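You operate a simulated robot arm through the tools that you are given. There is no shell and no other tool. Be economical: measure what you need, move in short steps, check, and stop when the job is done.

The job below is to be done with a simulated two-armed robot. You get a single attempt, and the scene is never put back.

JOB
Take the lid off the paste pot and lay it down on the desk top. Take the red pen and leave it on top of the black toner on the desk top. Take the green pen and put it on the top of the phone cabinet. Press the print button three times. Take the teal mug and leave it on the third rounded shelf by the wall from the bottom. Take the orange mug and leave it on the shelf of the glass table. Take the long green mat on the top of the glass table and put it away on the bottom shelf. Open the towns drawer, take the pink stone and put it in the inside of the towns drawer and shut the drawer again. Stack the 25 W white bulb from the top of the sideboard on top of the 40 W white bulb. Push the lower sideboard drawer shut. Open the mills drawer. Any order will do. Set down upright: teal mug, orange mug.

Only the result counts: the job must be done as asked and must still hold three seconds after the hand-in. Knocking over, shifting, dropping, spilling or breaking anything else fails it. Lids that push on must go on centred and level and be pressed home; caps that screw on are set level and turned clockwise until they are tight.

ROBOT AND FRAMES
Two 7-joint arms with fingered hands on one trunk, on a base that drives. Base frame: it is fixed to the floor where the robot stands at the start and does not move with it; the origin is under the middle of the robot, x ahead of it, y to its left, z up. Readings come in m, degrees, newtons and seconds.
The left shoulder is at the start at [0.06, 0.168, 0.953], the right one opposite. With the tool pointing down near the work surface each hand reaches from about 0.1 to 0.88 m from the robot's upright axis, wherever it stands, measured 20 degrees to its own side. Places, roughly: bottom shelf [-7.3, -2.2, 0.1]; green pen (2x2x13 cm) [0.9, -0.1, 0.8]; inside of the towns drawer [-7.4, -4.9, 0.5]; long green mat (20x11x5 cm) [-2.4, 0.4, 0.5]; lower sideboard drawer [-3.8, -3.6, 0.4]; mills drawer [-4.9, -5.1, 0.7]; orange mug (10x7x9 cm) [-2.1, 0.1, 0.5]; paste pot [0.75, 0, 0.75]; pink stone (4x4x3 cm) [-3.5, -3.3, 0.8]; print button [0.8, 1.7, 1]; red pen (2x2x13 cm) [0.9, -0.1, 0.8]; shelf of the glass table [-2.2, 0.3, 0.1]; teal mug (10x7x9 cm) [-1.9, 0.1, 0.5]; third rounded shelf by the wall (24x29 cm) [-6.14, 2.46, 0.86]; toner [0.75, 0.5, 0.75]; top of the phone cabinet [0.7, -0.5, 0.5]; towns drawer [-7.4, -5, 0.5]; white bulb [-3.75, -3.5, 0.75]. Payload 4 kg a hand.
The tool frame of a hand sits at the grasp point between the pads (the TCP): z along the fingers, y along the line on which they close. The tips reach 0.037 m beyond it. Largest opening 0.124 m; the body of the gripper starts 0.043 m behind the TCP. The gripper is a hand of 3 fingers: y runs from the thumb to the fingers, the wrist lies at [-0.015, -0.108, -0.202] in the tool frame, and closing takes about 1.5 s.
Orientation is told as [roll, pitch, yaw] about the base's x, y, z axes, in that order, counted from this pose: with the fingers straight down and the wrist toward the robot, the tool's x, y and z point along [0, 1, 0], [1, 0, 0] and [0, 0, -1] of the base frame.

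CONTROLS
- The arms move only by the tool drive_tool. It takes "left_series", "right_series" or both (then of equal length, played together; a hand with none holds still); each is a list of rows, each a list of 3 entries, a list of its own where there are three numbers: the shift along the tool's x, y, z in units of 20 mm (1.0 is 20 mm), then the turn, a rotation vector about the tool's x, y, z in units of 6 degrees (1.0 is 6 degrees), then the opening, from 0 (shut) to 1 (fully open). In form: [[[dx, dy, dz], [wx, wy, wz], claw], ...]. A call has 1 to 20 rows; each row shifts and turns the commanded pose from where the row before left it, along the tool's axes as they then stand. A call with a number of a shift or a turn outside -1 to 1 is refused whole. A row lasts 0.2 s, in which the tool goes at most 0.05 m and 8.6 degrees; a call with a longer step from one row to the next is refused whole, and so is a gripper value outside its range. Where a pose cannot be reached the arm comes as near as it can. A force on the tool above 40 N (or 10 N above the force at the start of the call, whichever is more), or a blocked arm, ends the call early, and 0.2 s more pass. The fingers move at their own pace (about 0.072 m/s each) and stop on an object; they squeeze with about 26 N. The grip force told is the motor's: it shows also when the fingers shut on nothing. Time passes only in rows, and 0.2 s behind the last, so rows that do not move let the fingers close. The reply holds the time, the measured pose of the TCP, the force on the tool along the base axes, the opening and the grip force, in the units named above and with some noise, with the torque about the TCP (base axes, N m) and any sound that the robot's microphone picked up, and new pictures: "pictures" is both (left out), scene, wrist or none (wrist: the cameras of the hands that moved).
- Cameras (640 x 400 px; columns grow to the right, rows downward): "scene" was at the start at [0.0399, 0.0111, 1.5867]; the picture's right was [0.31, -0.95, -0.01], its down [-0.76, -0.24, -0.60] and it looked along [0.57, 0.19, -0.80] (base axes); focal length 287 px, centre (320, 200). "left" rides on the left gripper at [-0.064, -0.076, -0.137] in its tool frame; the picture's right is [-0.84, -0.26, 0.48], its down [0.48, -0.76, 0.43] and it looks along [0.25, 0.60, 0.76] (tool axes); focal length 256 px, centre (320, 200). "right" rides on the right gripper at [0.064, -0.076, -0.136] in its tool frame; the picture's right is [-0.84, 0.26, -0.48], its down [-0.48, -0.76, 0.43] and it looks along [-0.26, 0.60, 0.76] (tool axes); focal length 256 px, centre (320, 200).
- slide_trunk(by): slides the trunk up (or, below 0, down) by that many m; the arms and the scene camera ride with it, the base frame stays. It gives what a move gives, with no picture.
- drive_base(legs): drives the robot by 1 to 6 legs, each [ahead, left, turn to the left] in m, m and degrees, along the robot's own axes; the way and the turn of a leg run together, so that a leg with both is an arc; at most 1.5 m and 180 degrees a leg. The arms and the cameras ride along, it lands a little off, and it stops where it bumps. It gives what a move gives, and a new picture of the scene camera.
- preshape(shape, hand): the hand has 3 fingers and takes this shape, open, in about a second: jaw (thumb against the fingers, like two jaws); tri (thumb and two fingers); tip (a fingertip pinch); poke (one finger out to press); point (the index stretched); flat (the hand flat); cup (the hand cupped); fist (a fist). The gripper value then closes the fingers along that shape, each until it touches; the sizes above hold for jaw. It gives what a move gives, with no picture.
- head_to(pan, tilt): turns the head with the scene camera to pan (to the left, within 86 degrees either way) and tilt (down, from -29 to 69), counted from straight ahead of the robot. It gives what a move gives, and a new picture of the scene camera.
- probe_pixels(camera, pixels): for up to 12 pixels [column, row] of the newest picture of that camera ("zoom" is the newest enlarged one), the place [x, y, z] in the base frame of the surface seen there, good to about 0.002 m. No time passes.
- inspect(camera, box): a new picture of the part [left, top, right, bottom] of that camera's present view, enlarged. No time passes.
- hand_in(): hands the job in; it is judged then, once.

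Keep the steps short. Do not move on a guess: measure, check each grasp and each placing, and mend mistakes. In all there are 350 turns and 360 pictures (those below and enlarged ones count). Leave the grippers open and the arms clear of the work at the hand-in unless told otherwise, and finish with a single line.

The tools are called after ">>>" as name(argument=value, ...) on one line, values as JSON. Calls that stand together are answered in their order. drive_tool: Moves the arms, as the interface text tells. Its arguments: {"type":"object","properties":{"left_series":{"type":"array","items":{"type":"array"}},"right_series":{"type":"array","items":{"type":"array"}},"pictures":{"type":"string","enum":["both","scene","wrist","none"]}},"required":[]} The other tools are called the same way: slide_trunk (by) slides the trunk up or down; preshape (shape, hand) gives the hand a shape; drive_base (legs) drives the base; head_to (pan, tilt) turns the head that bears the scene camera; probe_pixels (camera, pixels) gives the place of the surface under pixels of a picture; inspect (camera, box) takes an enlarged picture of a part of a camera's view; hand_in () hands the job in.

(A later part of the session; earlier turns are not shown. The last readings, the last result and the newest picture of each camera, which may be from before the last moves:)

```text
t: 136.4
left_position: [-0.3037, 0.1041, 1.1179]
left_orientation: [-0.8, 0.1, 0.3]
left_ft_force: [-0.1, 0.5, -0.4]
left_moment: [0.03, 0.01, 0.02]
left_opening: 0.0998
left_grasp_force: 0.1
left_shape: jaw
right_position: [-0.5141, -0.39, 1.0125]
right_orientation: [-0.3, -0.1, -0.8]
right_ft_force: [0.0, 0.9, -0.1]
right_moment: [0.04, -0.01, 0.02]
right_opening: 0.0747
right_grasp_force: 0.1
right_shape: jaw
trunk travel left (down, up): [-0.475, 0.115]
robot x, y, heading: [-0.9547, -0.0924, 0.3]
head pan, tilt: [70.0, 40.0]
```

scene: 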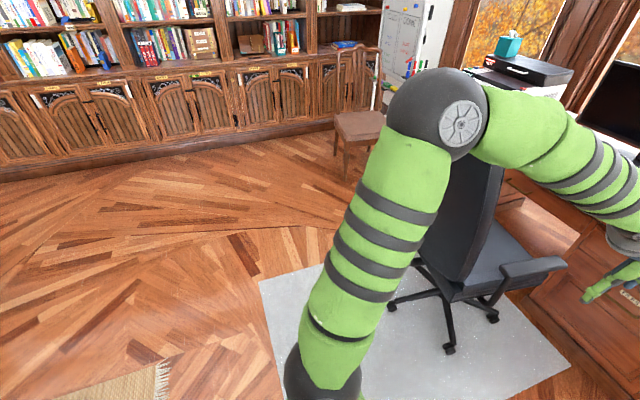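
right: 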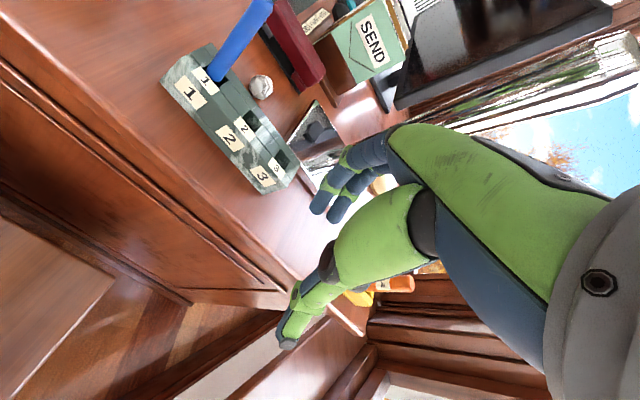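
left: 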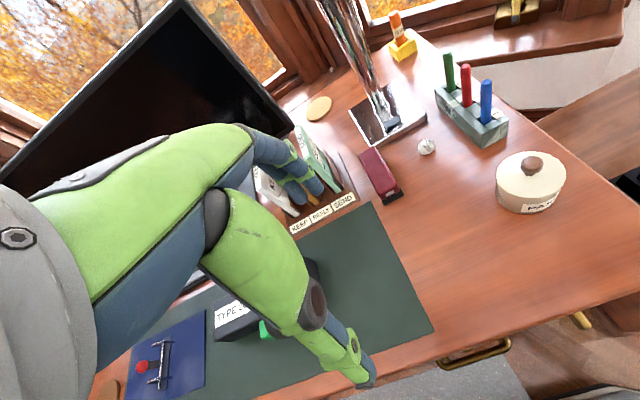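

>>> drive_base(legs=[[-0.3, 0, 0], [0, 1.45, 0]])

>>> head_to(pan=20, tilt=35)

```text
t: 145.3
left_position: [-0.6238, 1.5612, 1.1182]
left_orientation: [-0.8, 0.0, 1.1]
left_ft_force: [0.0, 0.2, -0.8]
left_moment: [0.03, -0.02, 0.0]
left_opening: 0.0993
left_grasp_force: 0.1
left_shape: jaw
right_position: [-0.8256, 1.0669, 1.0123]
right_orientation: [-0.3, -0.1, -0.1]
right_ft_force: [-1.5, -0.3, 0.3]
right_moment: [-0.02, 0.0, 0.01]
right_opening: 0.0745
right_grasp_force: 0.1
right_shape: jaw
trunk travel left (down, up): [-0.475, 0.115]
robot x, y, heading: [-1.2747, 1.3616, 1.1]
head pan, tilt: [70.0, 40.0]
```

scene: 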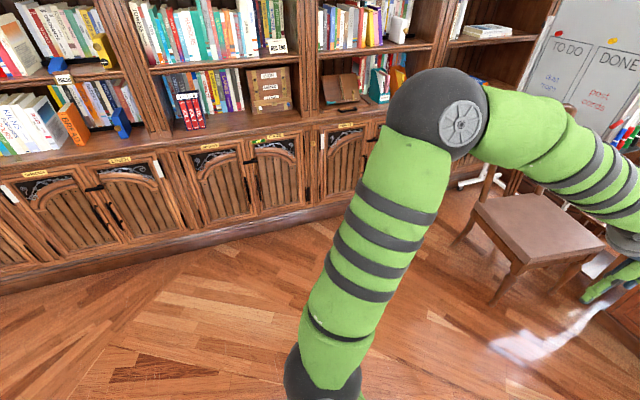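

```text
t: 146.4
left_position: [-0.6225, 1.5623, 1.1182]
left_orientation: [-0.9, 0.0, 1.0]
left_ft_force: [-0.2, -0.2, -0.5]
left_moment: [-0.02, 0.02, 0.02]
left_opening: 0.0996
left_grasp_force: 0.0
left_shape: jaw
right_position: [-0.8258, 1.0676, 1.012]
right_orientation: [-0.3, 0.0, 0.0]
right_ft_force: [-0.2, 1.3, 0.3]
right_moment: [-0.02, -0.01, 0.0]
right_opening: 0.0746
right_grasp_force: 0.1
right_shape: jaw
trunk travel left (down, up): [-0.475, 0.115]
robot x, y, heading: [-1.2716, 1.3576, 1.1]
head pan, tilt: [20.0, 35.0]
```

scene: 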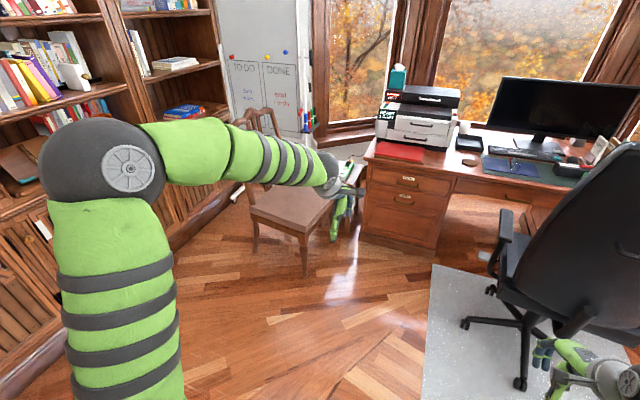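

>>> inspect(camera="scene", box=[360, 60, 480, 170])

>>> probe_pixels(camera="scene", pixels=[[300, 230], [260, 130], [330, 210], [410, 200], [440, 190], [505, 220], [520, 380], [350, 350], [500, 330]])

```text
3.64 times, centred on (420, 115) of scene
```

zoom: 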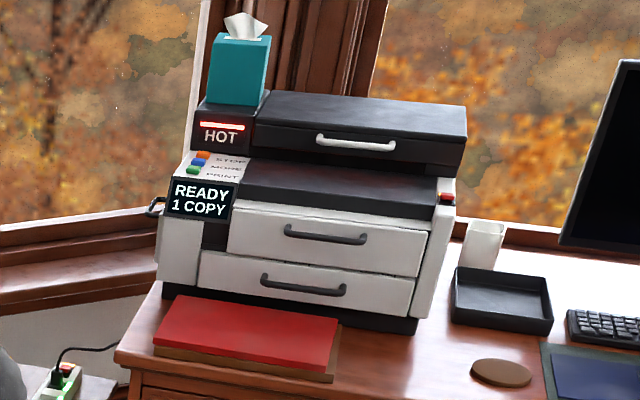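

```text
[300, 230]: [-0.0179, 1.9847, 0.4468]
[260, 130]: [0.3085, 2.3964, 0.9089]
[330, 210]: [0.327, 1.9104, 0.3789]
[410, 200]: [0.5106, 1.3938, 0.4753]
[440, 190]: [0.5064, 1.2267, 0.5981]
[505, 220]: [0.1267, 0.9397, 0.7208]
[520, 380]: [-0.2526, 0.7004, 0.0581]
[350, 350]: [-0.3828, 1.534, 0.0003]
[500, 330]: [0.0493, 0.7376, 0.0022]
```

>>> probe_pixels(camera="zoom", pixels=[[193, 170], [198, 163], [203, 155], [220, 177], [200, 200], [340, 180], [220, 135], [230, 320], [420, 230]])

```text
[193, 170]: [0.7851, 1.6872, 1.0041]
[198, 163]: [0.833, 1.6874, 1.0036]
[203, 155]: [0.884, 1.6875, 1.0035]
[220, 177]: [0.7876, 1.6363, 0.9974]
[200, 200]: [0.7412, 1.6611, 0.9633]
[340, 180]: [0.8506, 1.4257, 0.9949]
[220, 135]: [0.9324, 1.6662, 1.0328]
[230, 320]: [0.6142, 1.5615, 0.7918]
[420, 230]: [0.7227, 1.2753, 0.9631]
```

PRINT is the green, nearest button at (0.785,1.687,1.004). I raise the left hand and close it, then drive ahead to x≈0.03.

>>> drive_tool(left_series=[[[0, 0, -1], [0, 0, 0], 0.5], [[0, 0, -1], [0, 0, 0], 0.3], [[0, 0, -1], [0, 0, 0], 0], [[0, -0.5, -1], [0, 0, 0], 0], [[0, -1, 0], [0, 0, 0], 0], [[0, -1, 0], [0, 0, 0], 0], [[0, -1, 0], [0, 0, 0], 0], [[0, 0, 0], [0, 0, 0], 0], [[0, 0, 0], [0, 0, 0], 0]], pictures="none")

>>> drive_base(legs=[[0.9, 0, 0], [0.38, 0.02, 0]])

```text
t: 148.4
left_position: [-0.6939, 1.5618, 1.1983]
left_orientation: [-0.8, 0.0, 1.0]
left_ft_force: [0.4, 0.2, -0.2]
left_moment: [0.0, 0.01, -0.01]
left_opening: 0.0002
left_grasp_force: 26.2
left_shape: jaw
right_position: [-0.8268, 1.0668, 1.0119]
right_orientation: [-0.3, -0.1, -0.1]
right_ft_force: [-0.3, -0.2, -0.2]
right_moment: [0.04, -0.01, -0.04]
right_opening: 0.0746
right_grasp_force: 0.1
right_shape: jaw
trunk travel left (down, up): [-0.475, 0.115]
robot x, y, heading: [-1.2735, 1.3637, 1.1]
head pan, tilt: [20.0, 35.0]
```

```text
t: 155.2
left_position: [0.5833, 1.6196, 1.1986]
left_orientation: [-0.9, 0.1, 1.6]
left_ft_force: [1.0, 0.4, -0.4]
left_moment: [-0.01, 0.02, -0.01]
left_opening: 0.0
left_grasp_force: 25.6
left_shape: jaw
right_position: [0.4561, 1.1242, 1.0114]
right_orientation: [-0.3, 0.0, 0.5]
right_ft_force: [0.0, 0.2, -1.0]
right_moment: [0.02, 0.02, 0.01]
right_opening: 0.0745
right_grasp_force: 0.1
right_shape: jaw
trunk travel left (down, up): [-0.475, 0.115]
robot x, y, heading: [0.0039, 1.4125, 1.8]
head pan, tilt: [20.0, 35.0]
```

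scene: 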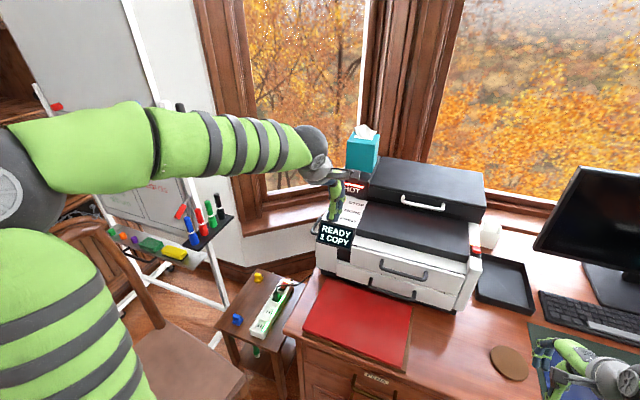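

>>> drive_tool(left_series=[[[0.28, 0.927, 0.4], [0, 0, 0], 0], [[0.28, 0.927, 0.4], [0, 0, 0], 0], [[0.28, 0.927, 0.4], [0, 0, 0], 0], [[0.28, 0.927, 0.4], [0, 0, 0], 0], [[0.28, 0.927, 0.4], [0, 0, 0], 0], [[0.28, 0.927, 0.4], [0, 0, 0], 0], [[0.28, 0.927, 0.4], [0, 0, 0], 0], [[0.28, 0.927, 0.4], [0, 0, 0], 0], [[0.28, 0.927, 0.4], [0, 0, 0], 0], [[0.28, 0.927, 0.4], [0, 0, 0], 0], [[0.28, 0.927, 0.4], [0, 0, 0], 0], [[0, 0, 0], [0, 0, 0], 0]], pictures="both")

>>> inspect(camera="left", box=[220, 160, 420, 320])

```text
t: 157.8
left_position: [0.7845, 1.6865, 1.1091]
left_orientation: [-0.8, 0.1, 1.6]
left_ft_force: [-0.7, 0.1, 0.1]
left_moment: [0.01, 0.0, 0.0]
left_opening: 0.0002
left_grasp_force: 25.5
left_shape: jaw
right_position: [0.4543, 1.1237, 1.0112]
right_orientation: [-0.3, -0.1, 0.5]
right_ft_force: [0.4, -0.1, 1.0]
right_moment: [0.02, 0.0, 0.0]
right_opening: 0.0746
right_grasp_force: 0.0
right_shape: jaw
trunk travel left (down, up): [-0.475, 0.115]
robot x, y, heading: [0.0073, 1.4112, 1.5]
head pan, tilt: [20.0, 35.0]
```

scene: 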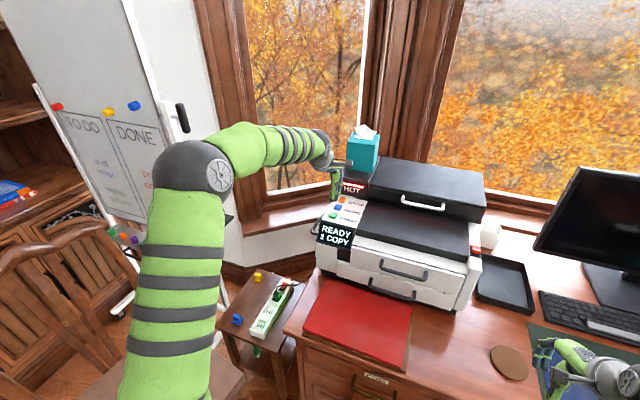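
left: 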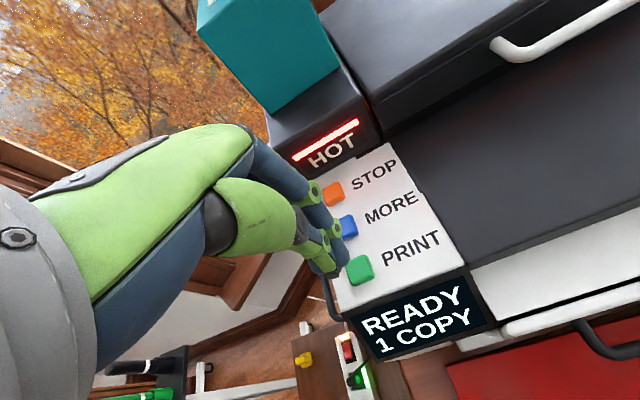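

```text
2.50 times, centred on (320, 240) of left
```

zoom: 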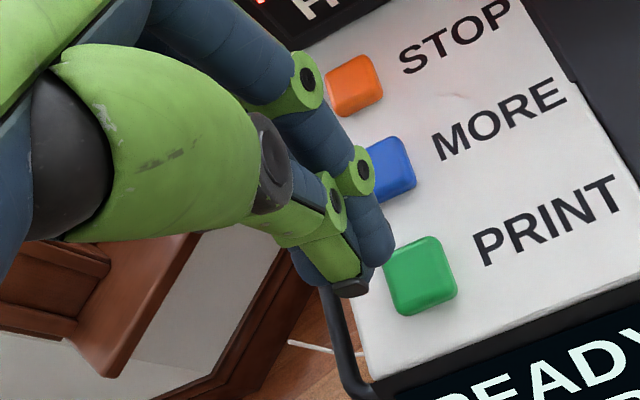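

>>> probe_pixels(camera="zoom", pixels=[[425, 275], [400, 255], [445, 295], [395, 165], [350, 285], [385, 240], [480, 310]])

```text
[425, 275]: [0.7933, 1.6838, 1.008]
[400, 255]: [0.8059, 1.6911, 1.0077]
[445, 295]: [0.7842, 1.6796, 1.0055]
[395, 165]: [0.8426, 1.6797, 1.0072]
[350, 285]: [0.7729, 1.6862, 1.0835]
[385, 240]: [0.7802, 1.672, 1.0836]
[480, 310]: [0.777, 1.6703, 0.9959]
```

>>> drive_tool(left_series=[[[0, 0.4, 0.9], [0, 0, 0], 0], [[0, 0, 0.9], [0, 0, 0], 0], [[0, 0, 0.9], [0, 0, 0], 0], [[0, 0, 0], [0, 0, 0], 0]], pictures="wrist")

>>> inspect(camera="left", box=[260, 180, 420, 320])

```text
t: 158.8
left_position: [0.7924, 1.6864, 1.055]
left_orientation: [-0.8, 0.0, 1.6]
left_ft_force: [0.1, 0.2, 0.8]
left_moment: [0.02, -0.01, -0.02]
left_opening: 0.0
left_grasp_force: 26.0
left_shape: jaw
right_position: [0.4546, 1.1238, 1.012]
right_orientation: [-0.4, -0.1, 0.5]
right_ft_force: [0.0, 0.5, 0.0]
right_moment: [-0.01, 0.02, 0.01]
right_opening: 0.0746
right_grasp_force: 0.0
right_shape: jaw
trunk travel left (down, up): [-0.475, 0.115]
robot x, y, heading: [0.0083, 1.4127, 1.7]
head pan, tilt: [20.0, 35.0]
```

left: 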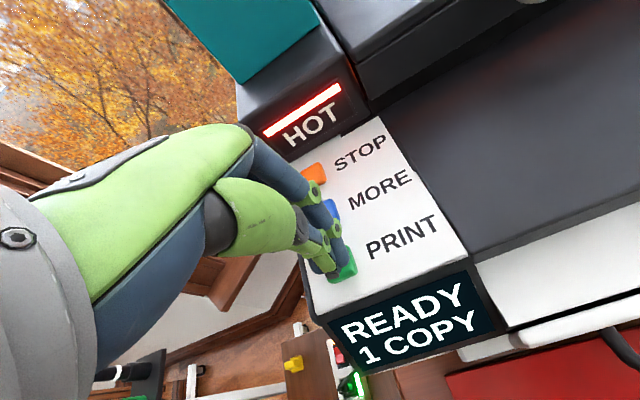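

```text
2.86 times, centred on (340, 250) of left
```

zoom: 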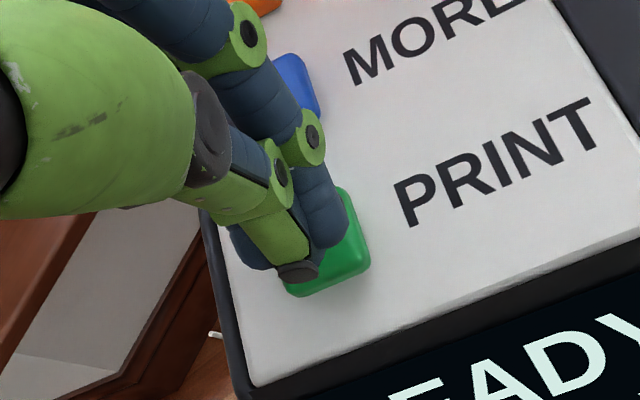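

>>> drive_tool(left_series=[[[-0.2, 0.05, 0.3], [0, 0, 0], 0], [[0, 0, 0.15], [0, 0, 0], 0], [[0, 0, 0.1], [0, 0, 0], 0], [[0, 0, 0.1], [0, 0, 0], 0]], pictures="none")

>>> inspect(camera="left", box=[260, 180, 460, 360])

```text
t: 159.8
left_position: [0.7935, 1.6805, 1.0408]
left_orientation: [-0.7, 0.0, 1.6]
left_ft_force: [0.4, 0.4, 1.6]
left_moment: [0.02, 0.02, 0.0]
left_opening: 0.0
left_grasp_force: 25.9
left_shape: jaw
right_position: [0.4551, 1.1235, 1.0129]
right_orientation: [-0.3, -0.1, 0.6]
right_ft_force: [-0.3, 0.4, 0.4]
right_moment: [0.02, -0.01, -0.05]
right_opening: 0.0746
right_grasp_force: 0.2
right_shape: jaw
trunk travel left (down, up): [-0.475, 0.115]
robot x, y, heading: [0.0077, 1.4098, 1.6]
head pan, tilt: [20.0, 35.0]
```

```text
2.22 times, centred on (360, 270) of left
```

zoom: 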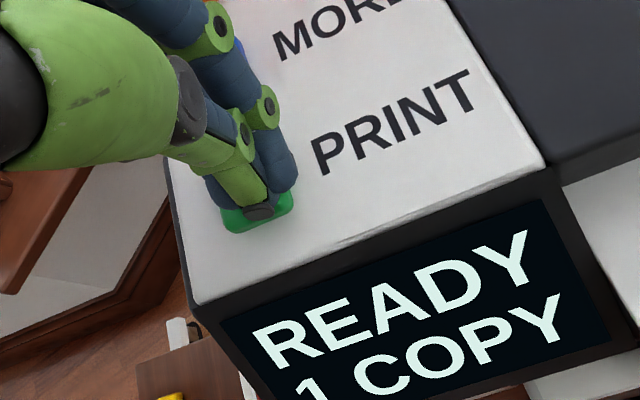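

>>> drive_tool(left_series=[[[0, 0, 0.1], [0, 0, 0], 0], [[0, 0, 0.1], [0, 0, 0], 0]], pictures="none")

>>> inspect(camera="left", box=[260, 180, 460, 360])

```text
t: 160.4
left_position: [0.7926, 1.6805, 1.0388]
left_orientation: [-0.7, -0.1, 1.5]
left_ft_force: [1.2, 0.3, 5.0]
left_moment: [0.07, -0.04, 0.0]
left_opening: 0.0
left_grasp_force: 26.5
left_shape: jaw
right_position: [0.4559, 1.1234, 1.0124]
right_orientation: [-0.3, -0.1, 0.6]
right_ft_force: [0.3, -0.3, -0.4]
right_moment: [-0.03, -0.04, -0.01]
right_opening: 0.0747
right_grasp_force: 0.0
right_shape: jaw
trunk travel left (down, up): [-0.475, 0.115]
robot x, y, heading: [0.0066, 1.4073, 1.8]
head pan, tilt: [20.0, 35.0]
heard: click
```

```text
2.22 times, centred on (360, 270) of left
```

zoom: 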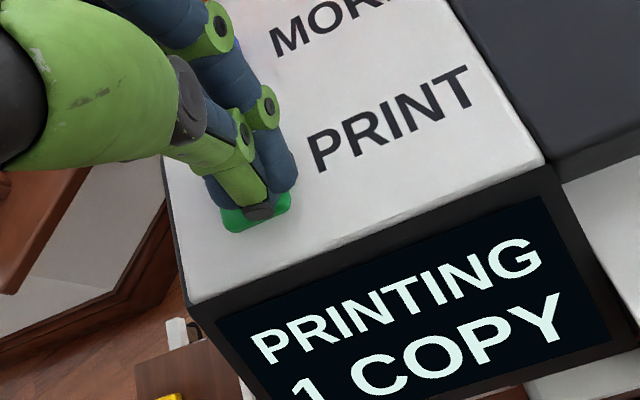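

First click heard ("PRINTING 1 COPY"). I rise to release.

>>> drive_tool(left_series=[[[0, 0, -0.5], [0, 0, 0], 0], [[0, 0, -0.3], [0, 0, 0], 0], [[0, 0, 0], [0, 0, 0], 0], [[0, 0, 0], [0, 0, 0], 0], [[0, 0, 0], [0, 0, 0], 0]], pictures="none")

>>> inspect(camera="left", box=[260, 180, 460, 360])

```text
t: 161.6
left_position: [0.7936, 1.6822, 1.0544]
left_orientation: [-0.8, 0.0, 1.6]
left_ft_force: [1.2, 0.0, -0.2]
left_moment: [0.0, 0.02, 0.02]
left_opening: 0.0
left_grasp_force: 25.7
left_shape: jaw
right_position: [0.4565, 1.1232, 1.012]
right_orientation: [-0.4, -0.1, 0.5]
right_ft_force: [0.1, -0.2, -0.7]
right_moment: [0.01, -0.01, -0.01]
right_opening: 0.0744
right_grasp_force: 0.1
right_shape: jaw
trunk travel left (down, up): [-0.475, 0.115]
robot x, y, heading: [0.0038, 1.4125, 1.6]
head pan, tilt: [20.0, 35.0]
```

```text
2.22 times, centred on (360, 270) of left
```

zoom: 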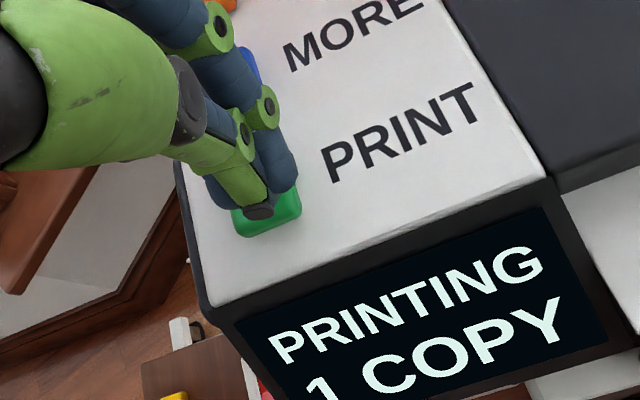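

Second press: down 16 mm + 1.

>>> drive_tool(left_series=[[[0, 0, 0.4], [0, 0, 0], 0], [[0, 0, 0.2], [0, 0, 0], 0], [[0, 0, 0.12], [0, 0, 0], 0], [[0, 0, 0.1], [0, 0, 0], 0]], pictures="none")

>>> inspect(camera="left", box=[260, 180, 460, 360])

```text
t: 162.6
left_position: [0.7929, 1.6815, 1.0398]
left_orientation: [-0.8, -0.1, 1.6]
left_ft_force: [1.4, 1.1, 6.5]
left_moment: [0.07, -0.07, 0.0]
left_opening: 0.0001
left_grasp_force: 25.9
left_shape: jaw
right_position: [0.4537, 1.1233, 1.0123]
right_orientation: [-0.3, -0.1, 0.5]
right_ft_force: [0.1, 0.0, -0.3]
right_moment: [-0.02, 0.03, 0.02]
right_opening: 0.0747
right_grasp_force: 0.1
right_shape: jaw
trunk travel left (down, up): [-0.475, 0.115]
robot x, y, heading: [0.0051, 1.4105, 1.5]
head pan, tilt: [20.0, 35.0]
heard: click
```

```text
2.22 times, centred on (360, 270) of left
```

zoom: 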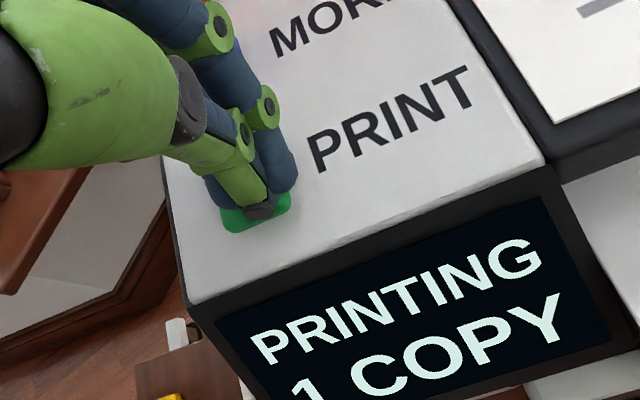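

Second click heard; a sheet came out. Release, wait, then the third press.

>>> drive_tool(left_series=[[[0, 0, -0.5], [0, 0, 0], 0], [[0, 0, -0.3], [0, 0, 0], 0], [[0, 0, 0], [0, 0, 0], 0], [[0, 0, 0], [0, 0, 0], 0], [[0, 0, 0], [0, 0, 0], 0], [[0, 0, 0], [0, 0, 0], 0], [[0, 0, 0], [0, 0, 0], 0], [[0, 0, 0], [0, 0, 0], 0], [[0, 0, 0], [0, 0, 0], 0], [[0, 0, 0], [0, 0, 0], 0]], pictures="none")

>>> drive_tool(left_series=[[[0, 0, 0.4], [0, 0, 0], 0], [[0, 0, 0.2], [0, 0, 0], 0], [[0, 0, 0.12], [0, 0, 0], 0], [[0, 0, 0.1], [0, 0, 0], 0]], pictures="none")

>>> inspect(camera="left", box=[260, 140, 560, 380])

```text
t: 164.8
left_position: [0.7927, 1.6802, 1.0546]
left_orientation: [-0.8, -0.1, 1.6]
left_ft_force: [0.1, 0.2, 0.0]
left_moment: [-0.01, 0.0, 0.01]
left_opening: 0.0001
left_grasp_force: 26.1
left_shape: jaw
right_position: [0.4551, 1.1234, 1.0121]
right_orientation: [-0.3, 0.0, 0.6]
right_ft_force: [0.1, -0.4, 0.2]
right_moment: [0.02, 0.02, 0.01]
right_opening: 0.0743
right_grasp_force: 0.0
right_shape: jaw
trunk travel left (down, up): [-0.475, 0.115]
robot x, y, heading: [0.007, 1.4107, 1.6]
head pan, tilt: [20.0, 35.0]
```

```text
t: 165.8
left_position: [0.794, 1.682, 1.0393]
left_orientation: [-0.8, 0.0, 1.5]
left_ft_force: [1.3, 0.1, 7.7]
left_moment: [0.05, -0.01, 0.0]
left_opening: 0.0
left_grasp_force: 25.8
left_shape: jaw
right_position: [0.4545, 1.1236, 1.0127]
right_orientation: [-0.3, -0.1, 0.5]
right_ft_force: [-0.6, 0.5, -0.2]
right_moment: [0.0, -0.03, -0.01]
right_opening: 0.0747
right_grasp_force: 0.0
right_shape: jaw
trunk travel left (down, up): [-0.475, 0.115]
robot x, y, heading: [0.0064, 1.4119, 1.5]
head pan, tilt: [20.0, 35.0]
heard: click
```

```text
1.67 times, centred on (410, 260) of left
```

zoom: 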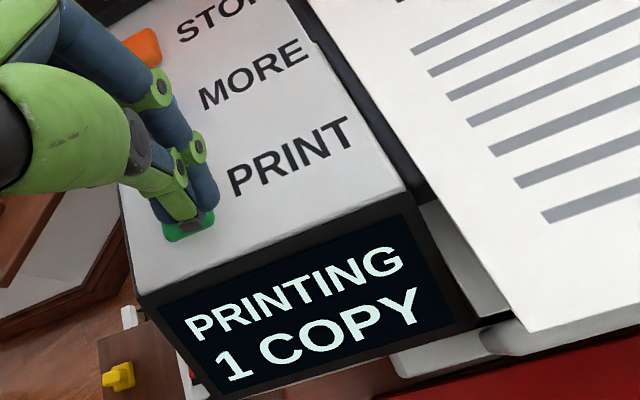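

Three clicks done. I raise and retract the left hand, opening it clear.

>>> drive_tool(left_series=[[[0, 0, -0.6], [0, 0, 0], 0], [[0, 0, -1], [0, 0, 0], 0], [[0, 0, -1], [0, 0, 0], 0], [[0, 0, -1], [0, 0, 0], 0], [[0, 0, -1], [0, 0, 0], 0], [[0, 0, -1], [0, 0, 0], 0], [[-0.2, -1, -1], [0, 0, 0], 0], [[-0.2, -1, -1], [0, 0, 0], 0.2], [[-0.2, -1, 0], [0, 0, 0], 0.4], [[-0.2, -1, 0], [0, 0, 0], 0.6], [[-0.2, -1, 0], [0, 0, 0], 0.6], [[-0.2, -1, 0], [0, 0, 0], 0.6], [[-0.2, -1, 0], [0, 0, 0], 0.6], [[-0.2, -1, 0], [0, 0, 0], 0.6], [[-0.2, -1, 0], [0, 0, 0], 0.6], [[-0.2, -1, 0], [0, 0, 0], 0.6]], pictures="none")

>>> drive_base(legs=[[-1.2, 0, 0]])

```text
t: 169.2
left_position: [0.5932, 1.6379, 1.1901]
left_orientation: [-0.8, 0.0, 1.7]
left_ft_force: [0.0, -0.3, 0.2]
left_moment: [0.02, 0.02, 0.04]
left_opening: 0.0741
left_grasp_force: 0.2
left_shape: jaw
right_position: [0.4544, 1.1227, 1.012]
right_orientation: [-0.3, -0.1, 0.5]
right_ft_force: [0.2, -0.2, 0.0]
right_moment: [-0.02, 0.02, 0.0]
right_opening: 0.0747
right_grasp_force: 0.1
right_shape: jaw
trunk travel left (down, up): [-0.475, 0.115]
robot x, y, heading: [0.0037, 1.4109, 1.6]
head pan, tilt: [20.0, 35.0]
```

```text
t: 175.2
left_position: [-0.5962, 1.605, 1.1908]
left_orientation: [-0.9, 0.0, 1.2]
left_ft_force: [0.0, 0.6, -0.3]
left_moment: [0.01, 0.0, -0.01]
left_opening: 0.0743
left_grasp_force: 0.0
left_shape: jaw
right_position: [-0.7396, 1.0915, 1.0119]
right_orientation: [-0.3, -0.1, 0.0]
right_ft_force: [-0.3, -0.5, -0.6]
right_moment: [-0.01, -0.02, -0.01]
right_opening: 0.0746
right_grasp_force: 0.0
right_shape: jaw
trunk travel left (down, up): [-0.475, 0.115]
robot x, y, heading: [-1.1838, 1.3804, 1.5]
head pan, tilt: [20.0, 35.0]
```

scene: 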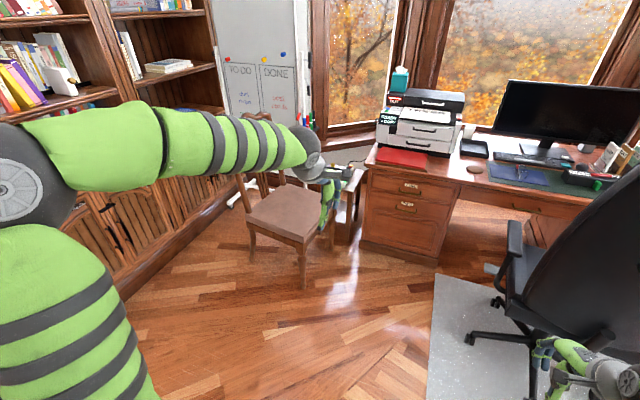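

I turn the robot around to face the glass table.

>>> drive_base(legs=[[0, 0, -150]])

>>> head_to(pan=0, tilt=30)

```text
t: 181.9
left_position: [-1.598, 0.9063, 1.1902]
left_orientation: [-0.8, 0.0, -150.4]
left_ft_force: [0.8, -0.8, 0.2]
left_moment: [-0.03, 0.01, -0.02]
left_opening: 0.0742
left_grasp_force: 0.0
left_shape: jaw
right_position: [-1.7172, 1.4262, 1.0126]
right_orientation: [-0.3, -0.1, -151.5]
right_ft_force: [-0.2, 0.8, 0.5]
right_moment: [0.01, -0.01, 0.02]
right_opening: 0.0745
right_grasp_force: 0.2
right_shape: jaw
trunk travel left (down, up): [-0.475, 0.115]
robot x, y, heading: [-1.1839, 1.3839, -150.1]
head pan, tilt: [20.0, 35.0]
```

scene: 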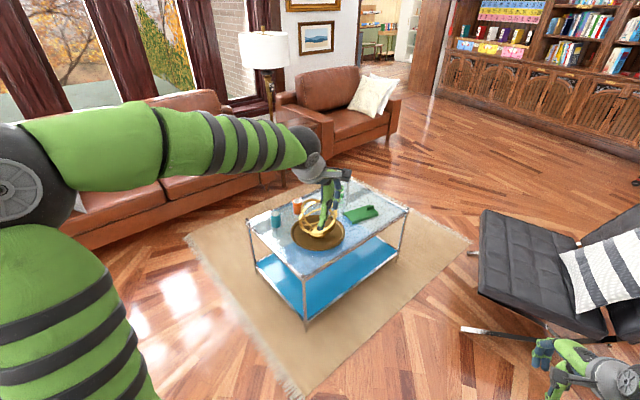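

```text
t: 182.7
left_position: [-1.5979, 0.9065, 1.1905]
left_orientation: [-0.9, 0.0, -150.2]
left_ft_force: [0.4, -0.1, -0.2]
left_moment: [0.03, -0.04, 0.02]
left_opening: 0.0742
left_grasp_force: 0.1
left_shape: jaw
right_position: [-1.7165, 1.426, 1.0115]
right_orientation: [-0.1, -0.1, -151.5]
right_ft_force: [0.2, 0.8, 0.2]
right_moment: [-0.01, 0.01, 0.0]
right_opening: 0.0746
right_grasp_force: 0.0
right_shape: jaw
trunk travel left (down, up): [-0.475, 0.115]
robot x, y, heading: [-1.1854, 1.3821, -150.5]
head pan, tilt: [0.0, 30.0]
```

scene: 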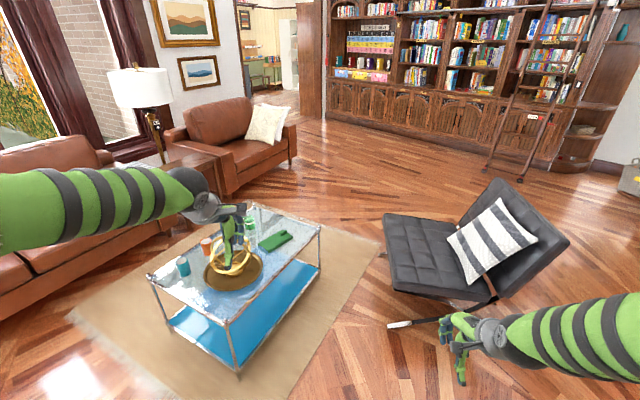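

>>> inspect(camera="scene", box=[130, 190, 340, 390])

>>> probe_pixels(camera="scene", pixels=[[150, 277], [237, 325], [320, 228], [240, 205], [274, 241], [232, 270], [183, 265], [206, 245], [240, 372], [210, 330], [300, 290], [320, 270]])

```text
2.00 times, centred on (235, 290) of scene
```

zoom: 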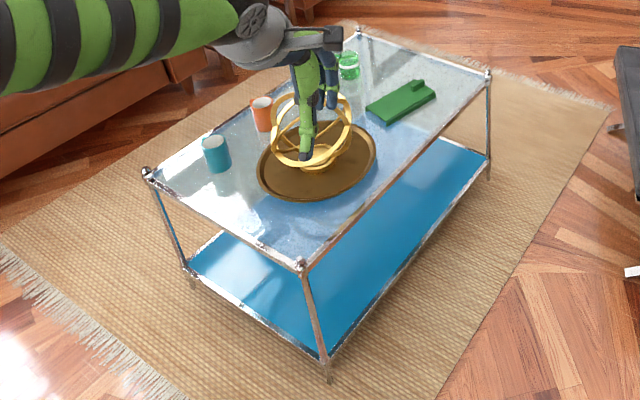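

```text
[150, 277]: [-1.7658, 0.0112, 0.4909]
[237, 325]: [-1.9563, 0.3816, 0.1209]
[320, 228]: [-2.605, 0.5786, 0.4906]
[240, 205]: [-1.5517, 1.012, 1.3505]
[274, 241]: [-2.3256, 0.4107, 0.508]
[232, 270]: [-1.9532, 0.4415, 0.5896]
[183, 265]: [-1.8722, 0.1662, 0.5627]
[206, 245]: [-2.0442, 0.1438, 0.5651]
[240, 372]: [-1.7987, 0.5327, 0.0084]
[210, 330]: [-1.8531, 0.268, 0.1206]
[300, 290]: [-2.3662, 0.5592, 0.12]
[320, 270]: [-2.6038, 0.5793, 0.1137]
```

>>> probe_pixels(camera="zoom", pixels=[[216, 140], [216, 168], [231, 155], [262, 105], [262, 128], [260, 185], [375, 150], [350, 100], [330, 197], [400, 105], [435, 85], [372, 110]])

>>> drive_base(legs=[[0, 0.2, 60]])

```text
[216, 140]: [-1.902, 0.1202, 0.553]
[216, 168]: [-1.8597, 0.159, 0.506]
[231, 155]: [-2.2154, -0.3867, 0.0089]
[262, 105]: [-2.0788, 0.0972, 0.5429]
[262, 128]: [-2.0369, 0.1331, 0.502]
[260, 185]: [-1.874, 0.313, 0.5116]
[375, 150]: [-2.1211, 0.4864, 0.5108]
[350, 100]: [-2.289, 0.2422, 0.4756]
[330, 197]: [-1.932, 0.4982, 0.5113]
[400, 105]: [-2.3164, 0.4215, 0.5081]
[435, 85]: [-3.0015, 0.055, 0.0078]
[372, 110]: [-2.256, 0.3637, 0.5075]
```

```text
t: 185.7
left_position: [-0.812, 0.6878, 1.1911]
left_orientation: [-0.8, 0.1, -90.3]
left_ft_force: [0.0, -1.1, -0.1]
left_moment: [-0.01, 0.0, 0.01]
left_opening: 0.0743
left_grasp_force: 0.1
left_shape: jaw
right_position: [-1.3208, 0.8432, 1.0134]
right_orientation: [-0.3, -0.2, -91.5]
right_ft_force: [0.1, -0.1, 0.3]
right_moment: [-0.02, -0.01, 0.0]
right_opening: 0.0745
right_grasp_force: 0.0
right_shape: jaw
trunk travel left (down, up): [-0.475, 0.115]
robot x, y, heading: [-1.0206, 1.2815, -90.3]
head pan, tilt: [0.0, 30.0]
```

scene: 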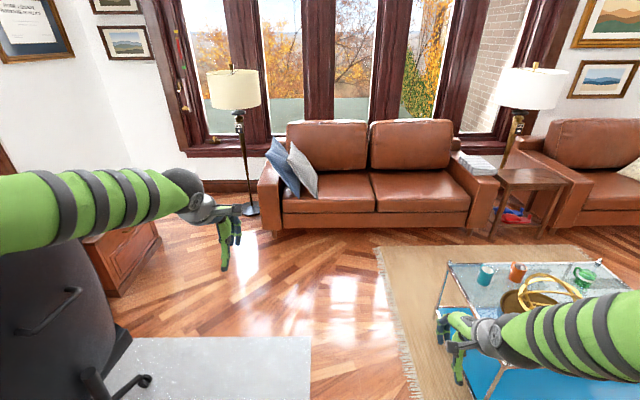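

I drive ahead past the table's end and turn to face −x at its short side.

>>> drive_base(legs=[[1.05, 0, 0], [0, 0, -90]])

>>> head_to(pan=0, tilt=45)

```text
t: 187.1
left_position: [-0.8393, 0.6846, 1.185]
left_orientation: [-1.9, 0.1, -90.0]
left_ft_force: [0.0, -0.2, -0.2]
left_moment: [0.0, 0.07, -0.02]
left_opening: 0.0744
left_grasp_force: 0.0
left_shape: jaw
right_position: [-1.3542, 0.8439, 1.0209]
right_orientation: [-1.3, 0.1, -91.3]
right_ft_force: [-0.2, -0.6, 0.4]
right_moment: [0.0, 0.02, -0.02]
right_opening: 0.0747
right_grasp_force: 0.0
right_shape: jaw
trunk travel left (down, up): [-0.475, 0.115]
robot x, y, heading: [-1.0725, 1.2803, -90.1]
head pan, tilt: [0.0, 30.0]
stopped in leg 1: the robot was blocked; the commanded pose is now the measured one
```

scene: 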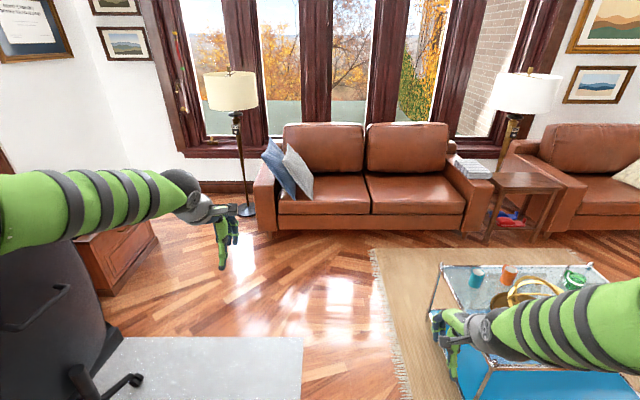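

```text
t: 187.8
left_position: [-0.8532, 0.6891, 1.1852]
left_orientation: [-1.6, 0.1, -90.1]
left_ft_force: [0.6, 0.0, 0.4]
left_moment: [0.0, -0.03, 0.01]
left_opening: 0.0743
left_grasp_force: 0.1
left_shape: jaw
right_position: [-1.3661, 0.85, 1.0192]
right_orientation: [-1.1, 0.1, -91.4]
right_ft_force: [0.0, 0.0, 0.7]
right_moment: [0.01, -0.01, 0.0]
right_opening: 0.0743
right_grasp_force: 0.1
right_shape: jaw
trunk travel left (down, up): [-0.475, 0.115]
robot x, y, heading: [-1.0767, 1.2887, -90.3]
head pan, tilt: [0.0, 45.0]
```

scene: 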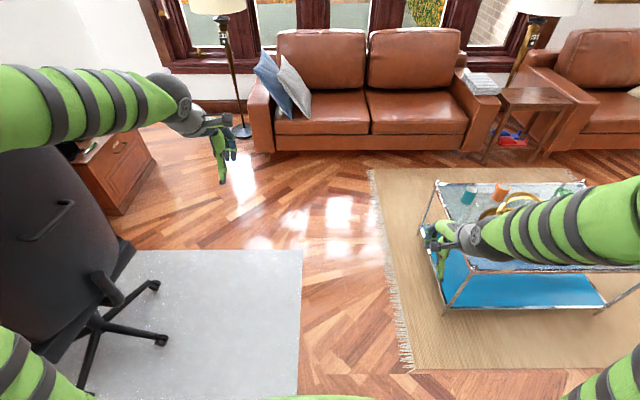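

Blocked — perhaps the left arm touched the chair back. I look left.

>>> head_to(pan=60, tilt=40)

>>> probe_pixels(camera="scene", pixels=[[320, 200], [200, 200], [250, 250], [400, 250], [320, 120], [450, 150]])

```text
t: 189.1
left_position: [-0.8547, 0.6923, 1.1865]
left_orientation: [-1.4, 0.1, -90.0]
left_ft_force: [-0.1, 0.8, 0.3]
left_moment: [-0.02, -0.04, 0.04]
left_opening: 0.0745
left_grasp_force: 0.1
left_shape: jaw
right_position: [-1.3696, 0.8483, 1.0162]
right_orientation: [-1.1, 0.1, -91.1]
right_ft_force: [0.3, -0.9, -0.1]
right_moment: [0.01, -0.04, 0.0]
right_opening: 0.0744
right_grasp_force: 0.1
right_shape: jaw
trunk travel left (down, up): [-0.475, 0.115]
robot x, y, heading: [-1.0782, 1.2888, -90.3]
head pan, tilt: [60.0, 40.0]
```

scene: 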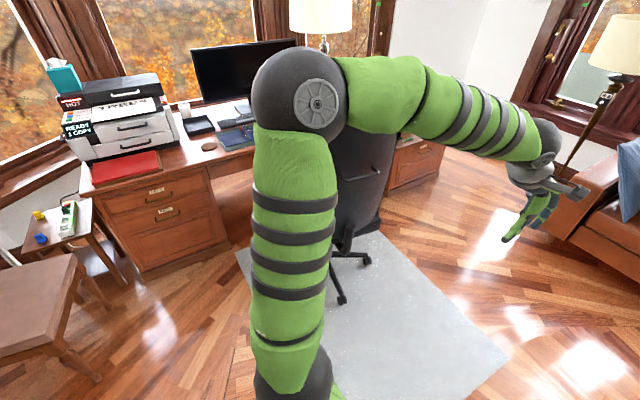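

```text
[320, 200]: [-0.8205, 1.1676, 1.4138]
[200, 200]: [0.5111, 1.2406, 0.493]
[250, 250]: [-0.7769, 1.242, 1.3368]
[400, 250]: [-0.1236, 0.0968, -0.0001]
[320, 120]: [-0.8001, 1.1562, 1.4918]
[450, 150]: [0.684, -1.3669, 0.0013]
```

>>> probe_pixels(camera="scene", pixels=[[350, 150], [385, 180], [375, 172], [345, 300], [240, 260], [500, 350], [380, 240], [335, 250]])

>>> head_to(pan=-60, tilt=55)

```text
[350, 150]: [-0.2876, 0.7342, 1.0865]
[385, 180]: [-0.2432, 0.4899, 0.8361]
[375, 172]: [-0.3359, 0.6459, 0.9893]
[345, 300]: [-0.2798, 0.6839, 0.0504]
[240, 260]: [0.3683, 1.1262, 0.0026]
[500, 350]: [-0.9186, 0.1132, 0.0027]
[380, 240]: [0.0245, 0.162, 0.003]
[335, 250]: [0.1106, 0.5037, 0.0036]
```

```text
t: 191.1
left_position: [-0.8496, 0.682, 1.1851]
left_orientation: [-1.5, 0.2, -90.3]
left_ft_force: [-0.1, 0.4, 0.0]
left_moment: [0.0, -0.01, 0.0]
left_opening: 0.0741
left_grasp_force: 0.1
left_shape: jaw
right_position: [-1.3636, 0.8415, 1.0161]
right_orientation: [-1.1, 0.2, -91.5]
right_ft_force: [0.6, -0.3, 0.2]
right_moment: [0.0, 0.01, 0.0]
right_opening: 0.0745
right_grasp_force: 0.1
right_shape: jaw
trunk travel left (down, up): [-0.475, 0.115]
robot x, y, heading: [-1.071, 1.2817, -90.5]
head pan, tilt: [-60.0, 55.0]
```

scene: 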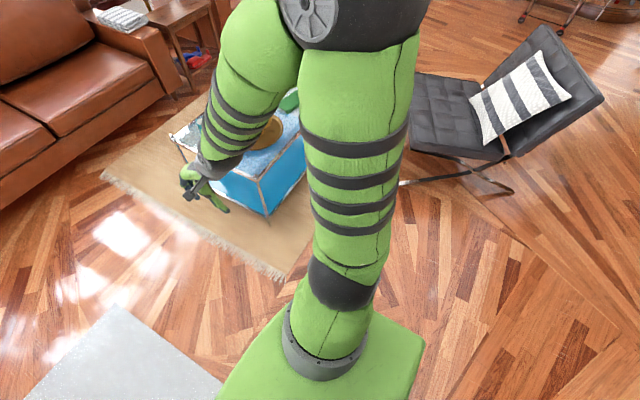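

Nothing obviously touching. I try a short step ahead.

>>> drive_base(legs=[[0.15, 0, 0]])

```text
t: 192.5
left_position: [-0.8357, 0.519, 1.1848]
left_orientation: [-1.5, 0.2, -90.0]
left_ft_force: [0.0, -1.5, 0.6]
left_moment: [0.06, 0.0, -0.03]
left_opening: 0.0747
left_grasp_force: 0.1
left_shape: jaw
right_position: [-1.3496, 0.676, 1.0157]
right_orientation: [-1.1, 0.1, -91.2]
right_ft_force: [0.2, -0.1, 0.0]
right_moment: [0.06, 0.02, -0.01]
right_opening: 0.0746
right_grasp_force: 0.1
right_shape: jaw
trunk travel left (down, up): [-0.475, 0.115]
robot x, y, heading: [-1.0612, 1.1188, -90.3]
head pan, tilt: [-60.0, 55.0]
```

scene: 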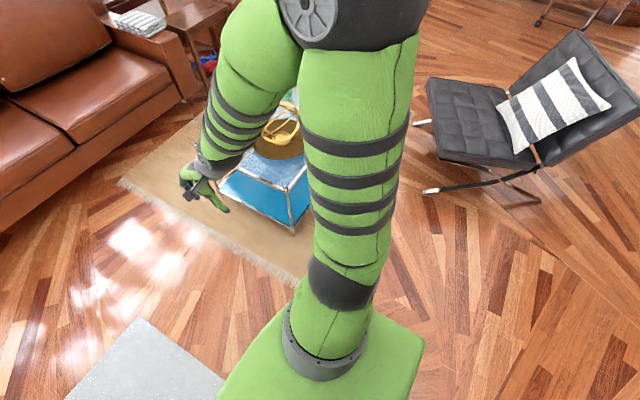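

>>> drive_base(legs=[[0.45, -0.03, 0], [0.4, -0.02, 0], [0, 0, -90]])

>>> head_to(pan=0, tilt=45)

```text
t: 201.1
left_position: [-1.7139, 0.0303, 1.1805]
left_orientation: [-2.0, 0.2, -179.4]
left_ft_force: [-0.6, 0.4, -0.5]
left_moment: [-0.01, 0.02, 0.0]
left_opening: 0.0744
left_grasp_force: 0.0
left_shape: jaw
right_position: [-1.5622, 0.546, 1.0154]
right_orientation: [-1.5, 0.2, 179.3]
right_ft_force: [-0.7, 0.5, 0.0]
right_moment: [-0.01, 0.05, 0.03]
right_opening: 0.0747
right_grasp_force: 0.0
right_shape: jaw
trunk travel left (down, up): [-0.475, 0.115]
robot x, y, heading: [-1.1138, 0.2697, -179.7]
head pan, tilt: [-60.0, 55.0]
```

scene: 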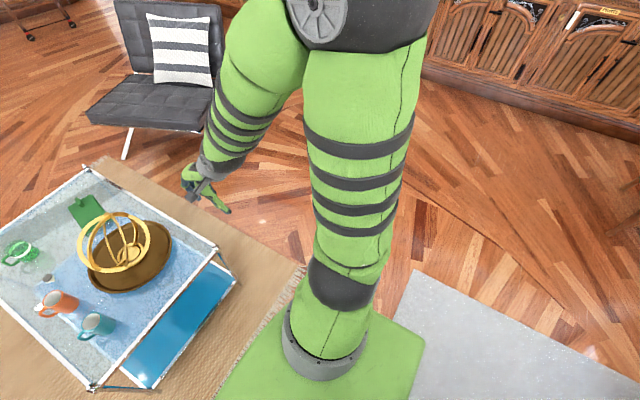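

```text
t: 202.4
left_position: [-1.7069, 0.03, 1.1871]
left_orientation: [-2.0, -0.1, -179.5]
left_ft_force: [0.2, 0.1, -0.5]
left_moment: [-0.01, -0.01, -0.01]
left_opening: 0.0741
left_grasp_force: 0.1
left_shape: jaw
right_position: [-1.5572, 0.5465, 1.0154]
right_orientation: [-1.5, 0.0, 179.2]
right_ft_force: [0.3, 0.0, 0.0]
right_moment: [-0.02, 0.02, 0.01]
right_opening: 0.0743
right_grasp_force: 0.1
right_shape: jaw
trunk travel left (down, up): [-0.475, 0.115]
robot x, y, heading: [-1.1144, 0.2689, -179.7]
head pan, tilt: [0.0, 45.0]
```

scene: 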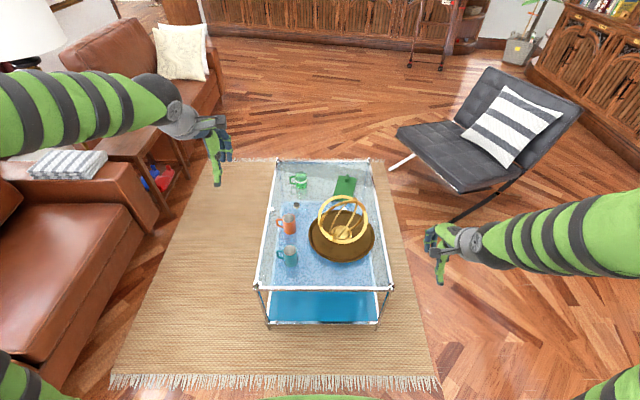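

Good position. I enlarge and measure mugs, table and mat.

>>> inspect(camera="scene", box=[250, 150, 400, 340])

>>> probe_pixels(camera="scene", pixels=[[290, 248], [288, 262], [279, 255], [290, 218], [288, 230], [278, 225], [257, 287], [390, 287], [270, 320], [378, 320], [344, 185], [300, 182]])

```text
2.11 times, centred on (325, 245) of scene
```

zoom: 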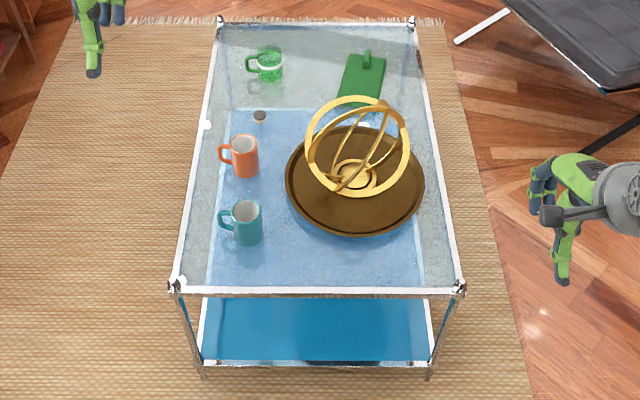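

```text
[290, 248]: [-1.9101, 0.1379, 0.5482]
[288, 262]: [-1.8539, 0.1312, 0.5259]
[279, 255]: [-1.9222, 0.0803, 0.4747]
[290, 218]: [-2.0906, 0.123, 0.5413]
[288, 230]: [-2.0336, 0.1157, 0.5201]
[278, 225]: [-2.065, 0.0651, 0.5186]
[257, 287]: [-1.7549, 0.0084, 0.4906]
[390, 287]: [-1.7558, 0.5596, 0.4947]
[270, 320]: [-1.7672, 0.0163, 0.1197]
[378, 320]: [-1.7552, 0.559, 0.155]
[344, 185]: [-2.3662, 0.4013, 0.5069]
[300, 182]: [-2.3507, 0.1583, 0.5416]
```

Mug centres: teal ≈(-1.889,0.133), orange ≈(-2.069,0.118), rims z≈0.565, handles toward −y. I lower the trunk 0.3 m first.

>>> slide_trunk(by=-0.3)

>>> head_to(pan=5, tilt=35)

>>> inspect(camera="scene", box=[260, 130, 440, 290])

```text
t: 205.4
left_position: [-1.7068, 0.0317, 0.8859]
left_orientation: [-1.9, 0.0, -179.5]
left_ft_force: [-0.3, 0.0, -0.1]
left_moment: [0.02, -0.03, 0.01]
left_opening: 0.0743
left_grasp_force: 0.1
left_shape: jaw
right_position: [-1.5574, 0.5462, 0.7173]
right_orientation: [-1.5, 0.0, 179.2]
right_ft_force: [0.4, 0.0, -0.4]
right_moment: [0.01, -0.01, -0.01]
right_opening: 0.0747
right_grasp_force: 0.0
right_shape: jaw
trunk travel left (down, up): [-0.175, 0.415]
robot x, y, heading: [-1.112, 0.2719, -179.9]
head pan, tilt: [0.0, 45.0]
```

```text
t: 206.2
left_position: [-1.7054, 0.0315, 0.8866]
left_orientation: [-2.0, -0.1, -179.5]
left_ft_force: [-0.7, 1.0, 1.1]
left_moment: [0.01, -0.03, 0.03]
left_opening: 0.0743
left_grasp_force: 0.1
left_shape: jaw
right_position: [-1.5556, 0.5463, 0.7176]
right_orientation: [-1.5, -0.1, 179.3]
right_ft_force: [-0.4, 0.5, -0.1]
right_moment: [-0.01, 0.03, -0.01]
right_opening: 0.0744
right_grasp_force: 0.0
right_shape: jaw
trunk travel left (down, up): [-0.175, 0.415]
robot x, y, heading: [-1.1168, 0.2708, -179.9]
head pan, tilt: [5.0, 35.0]
```

scene: 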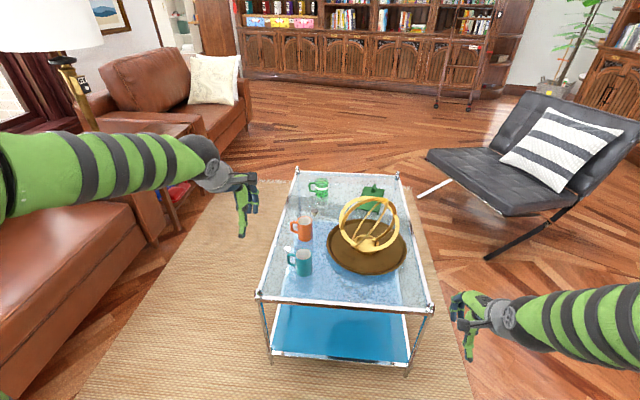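

```text
2.50 times, centred on (350, 210) of scene
```

zoom: 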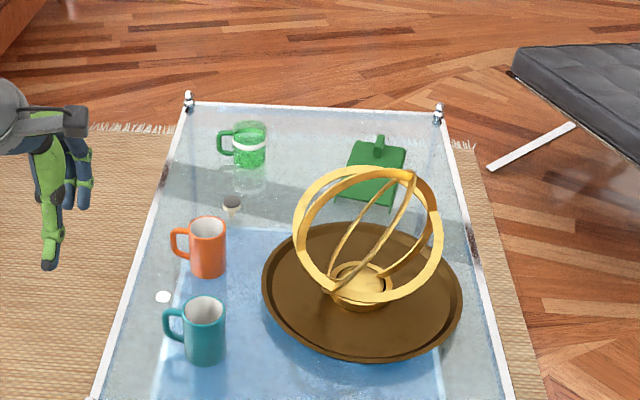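

>>> probe_pixels(camera="zoom", pixels=[[204, 303], [204, 330], [183, 328], [226, 325], [175, 315], [207, 222], [207, 250], [190, 248], [226, 240], [180, 245], [375, 175], [380, 145]])

```text
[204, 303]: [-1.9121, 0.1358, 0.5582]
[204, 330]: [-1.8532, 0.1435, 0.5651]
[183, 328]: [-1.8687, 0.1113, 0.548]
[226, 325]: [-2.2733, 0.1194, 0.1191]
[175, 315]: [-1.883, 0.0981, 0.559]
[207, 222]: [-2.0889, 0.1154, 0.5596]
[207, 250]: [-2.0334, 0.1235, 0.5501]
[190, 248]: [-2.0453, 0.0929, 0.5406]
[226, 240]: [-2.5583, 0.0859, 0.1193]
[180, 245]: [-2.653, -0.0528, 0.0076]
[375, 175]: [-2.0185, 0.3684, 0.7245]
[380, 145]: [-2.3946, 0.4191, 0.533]
```

I drive 0.15 m closer.

>>> drive_base(legs=[[0.15, 0, 0]])

```text
t: 207.5
left_position: [-1.8557, 0.0313, 0.8855]
left_orientation: [-1.9, 0.0, -179.5]
left_ft_force: [-0.2, -0.4, -1.1]
left_moment: [0.04, 0.01, -0.01]
left_opening: 0.0742
left_grasp_force: 0.0
left_shape: jaw
right_position: [-1.7048, 0.5471, 0.7167]
right_orientation: [-1.5, 0.0, 179.3]
right_ft_force: [0.1, 0.0, 0.0]
right_moment: [-0.02, -0.01, 0.02]
right_opening: 0.0746
right_grasp_force: 0.0
right_shape: jaw
trunk travel left (down, up): [-0.175, 0.415]
robot x, y, heading: [-1.2628, 0.269, -179.6]
head pan, tilt: [5.0, 35.0]
```

scene: 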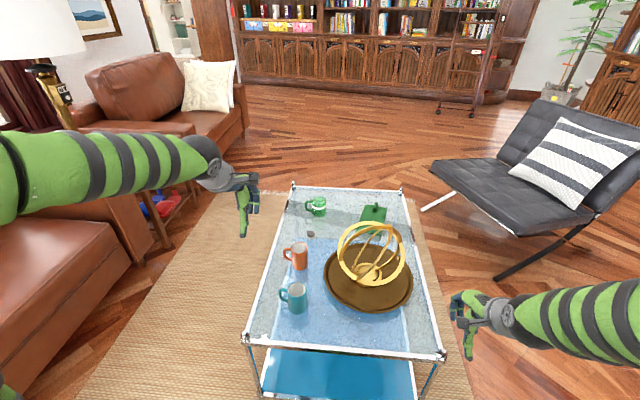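

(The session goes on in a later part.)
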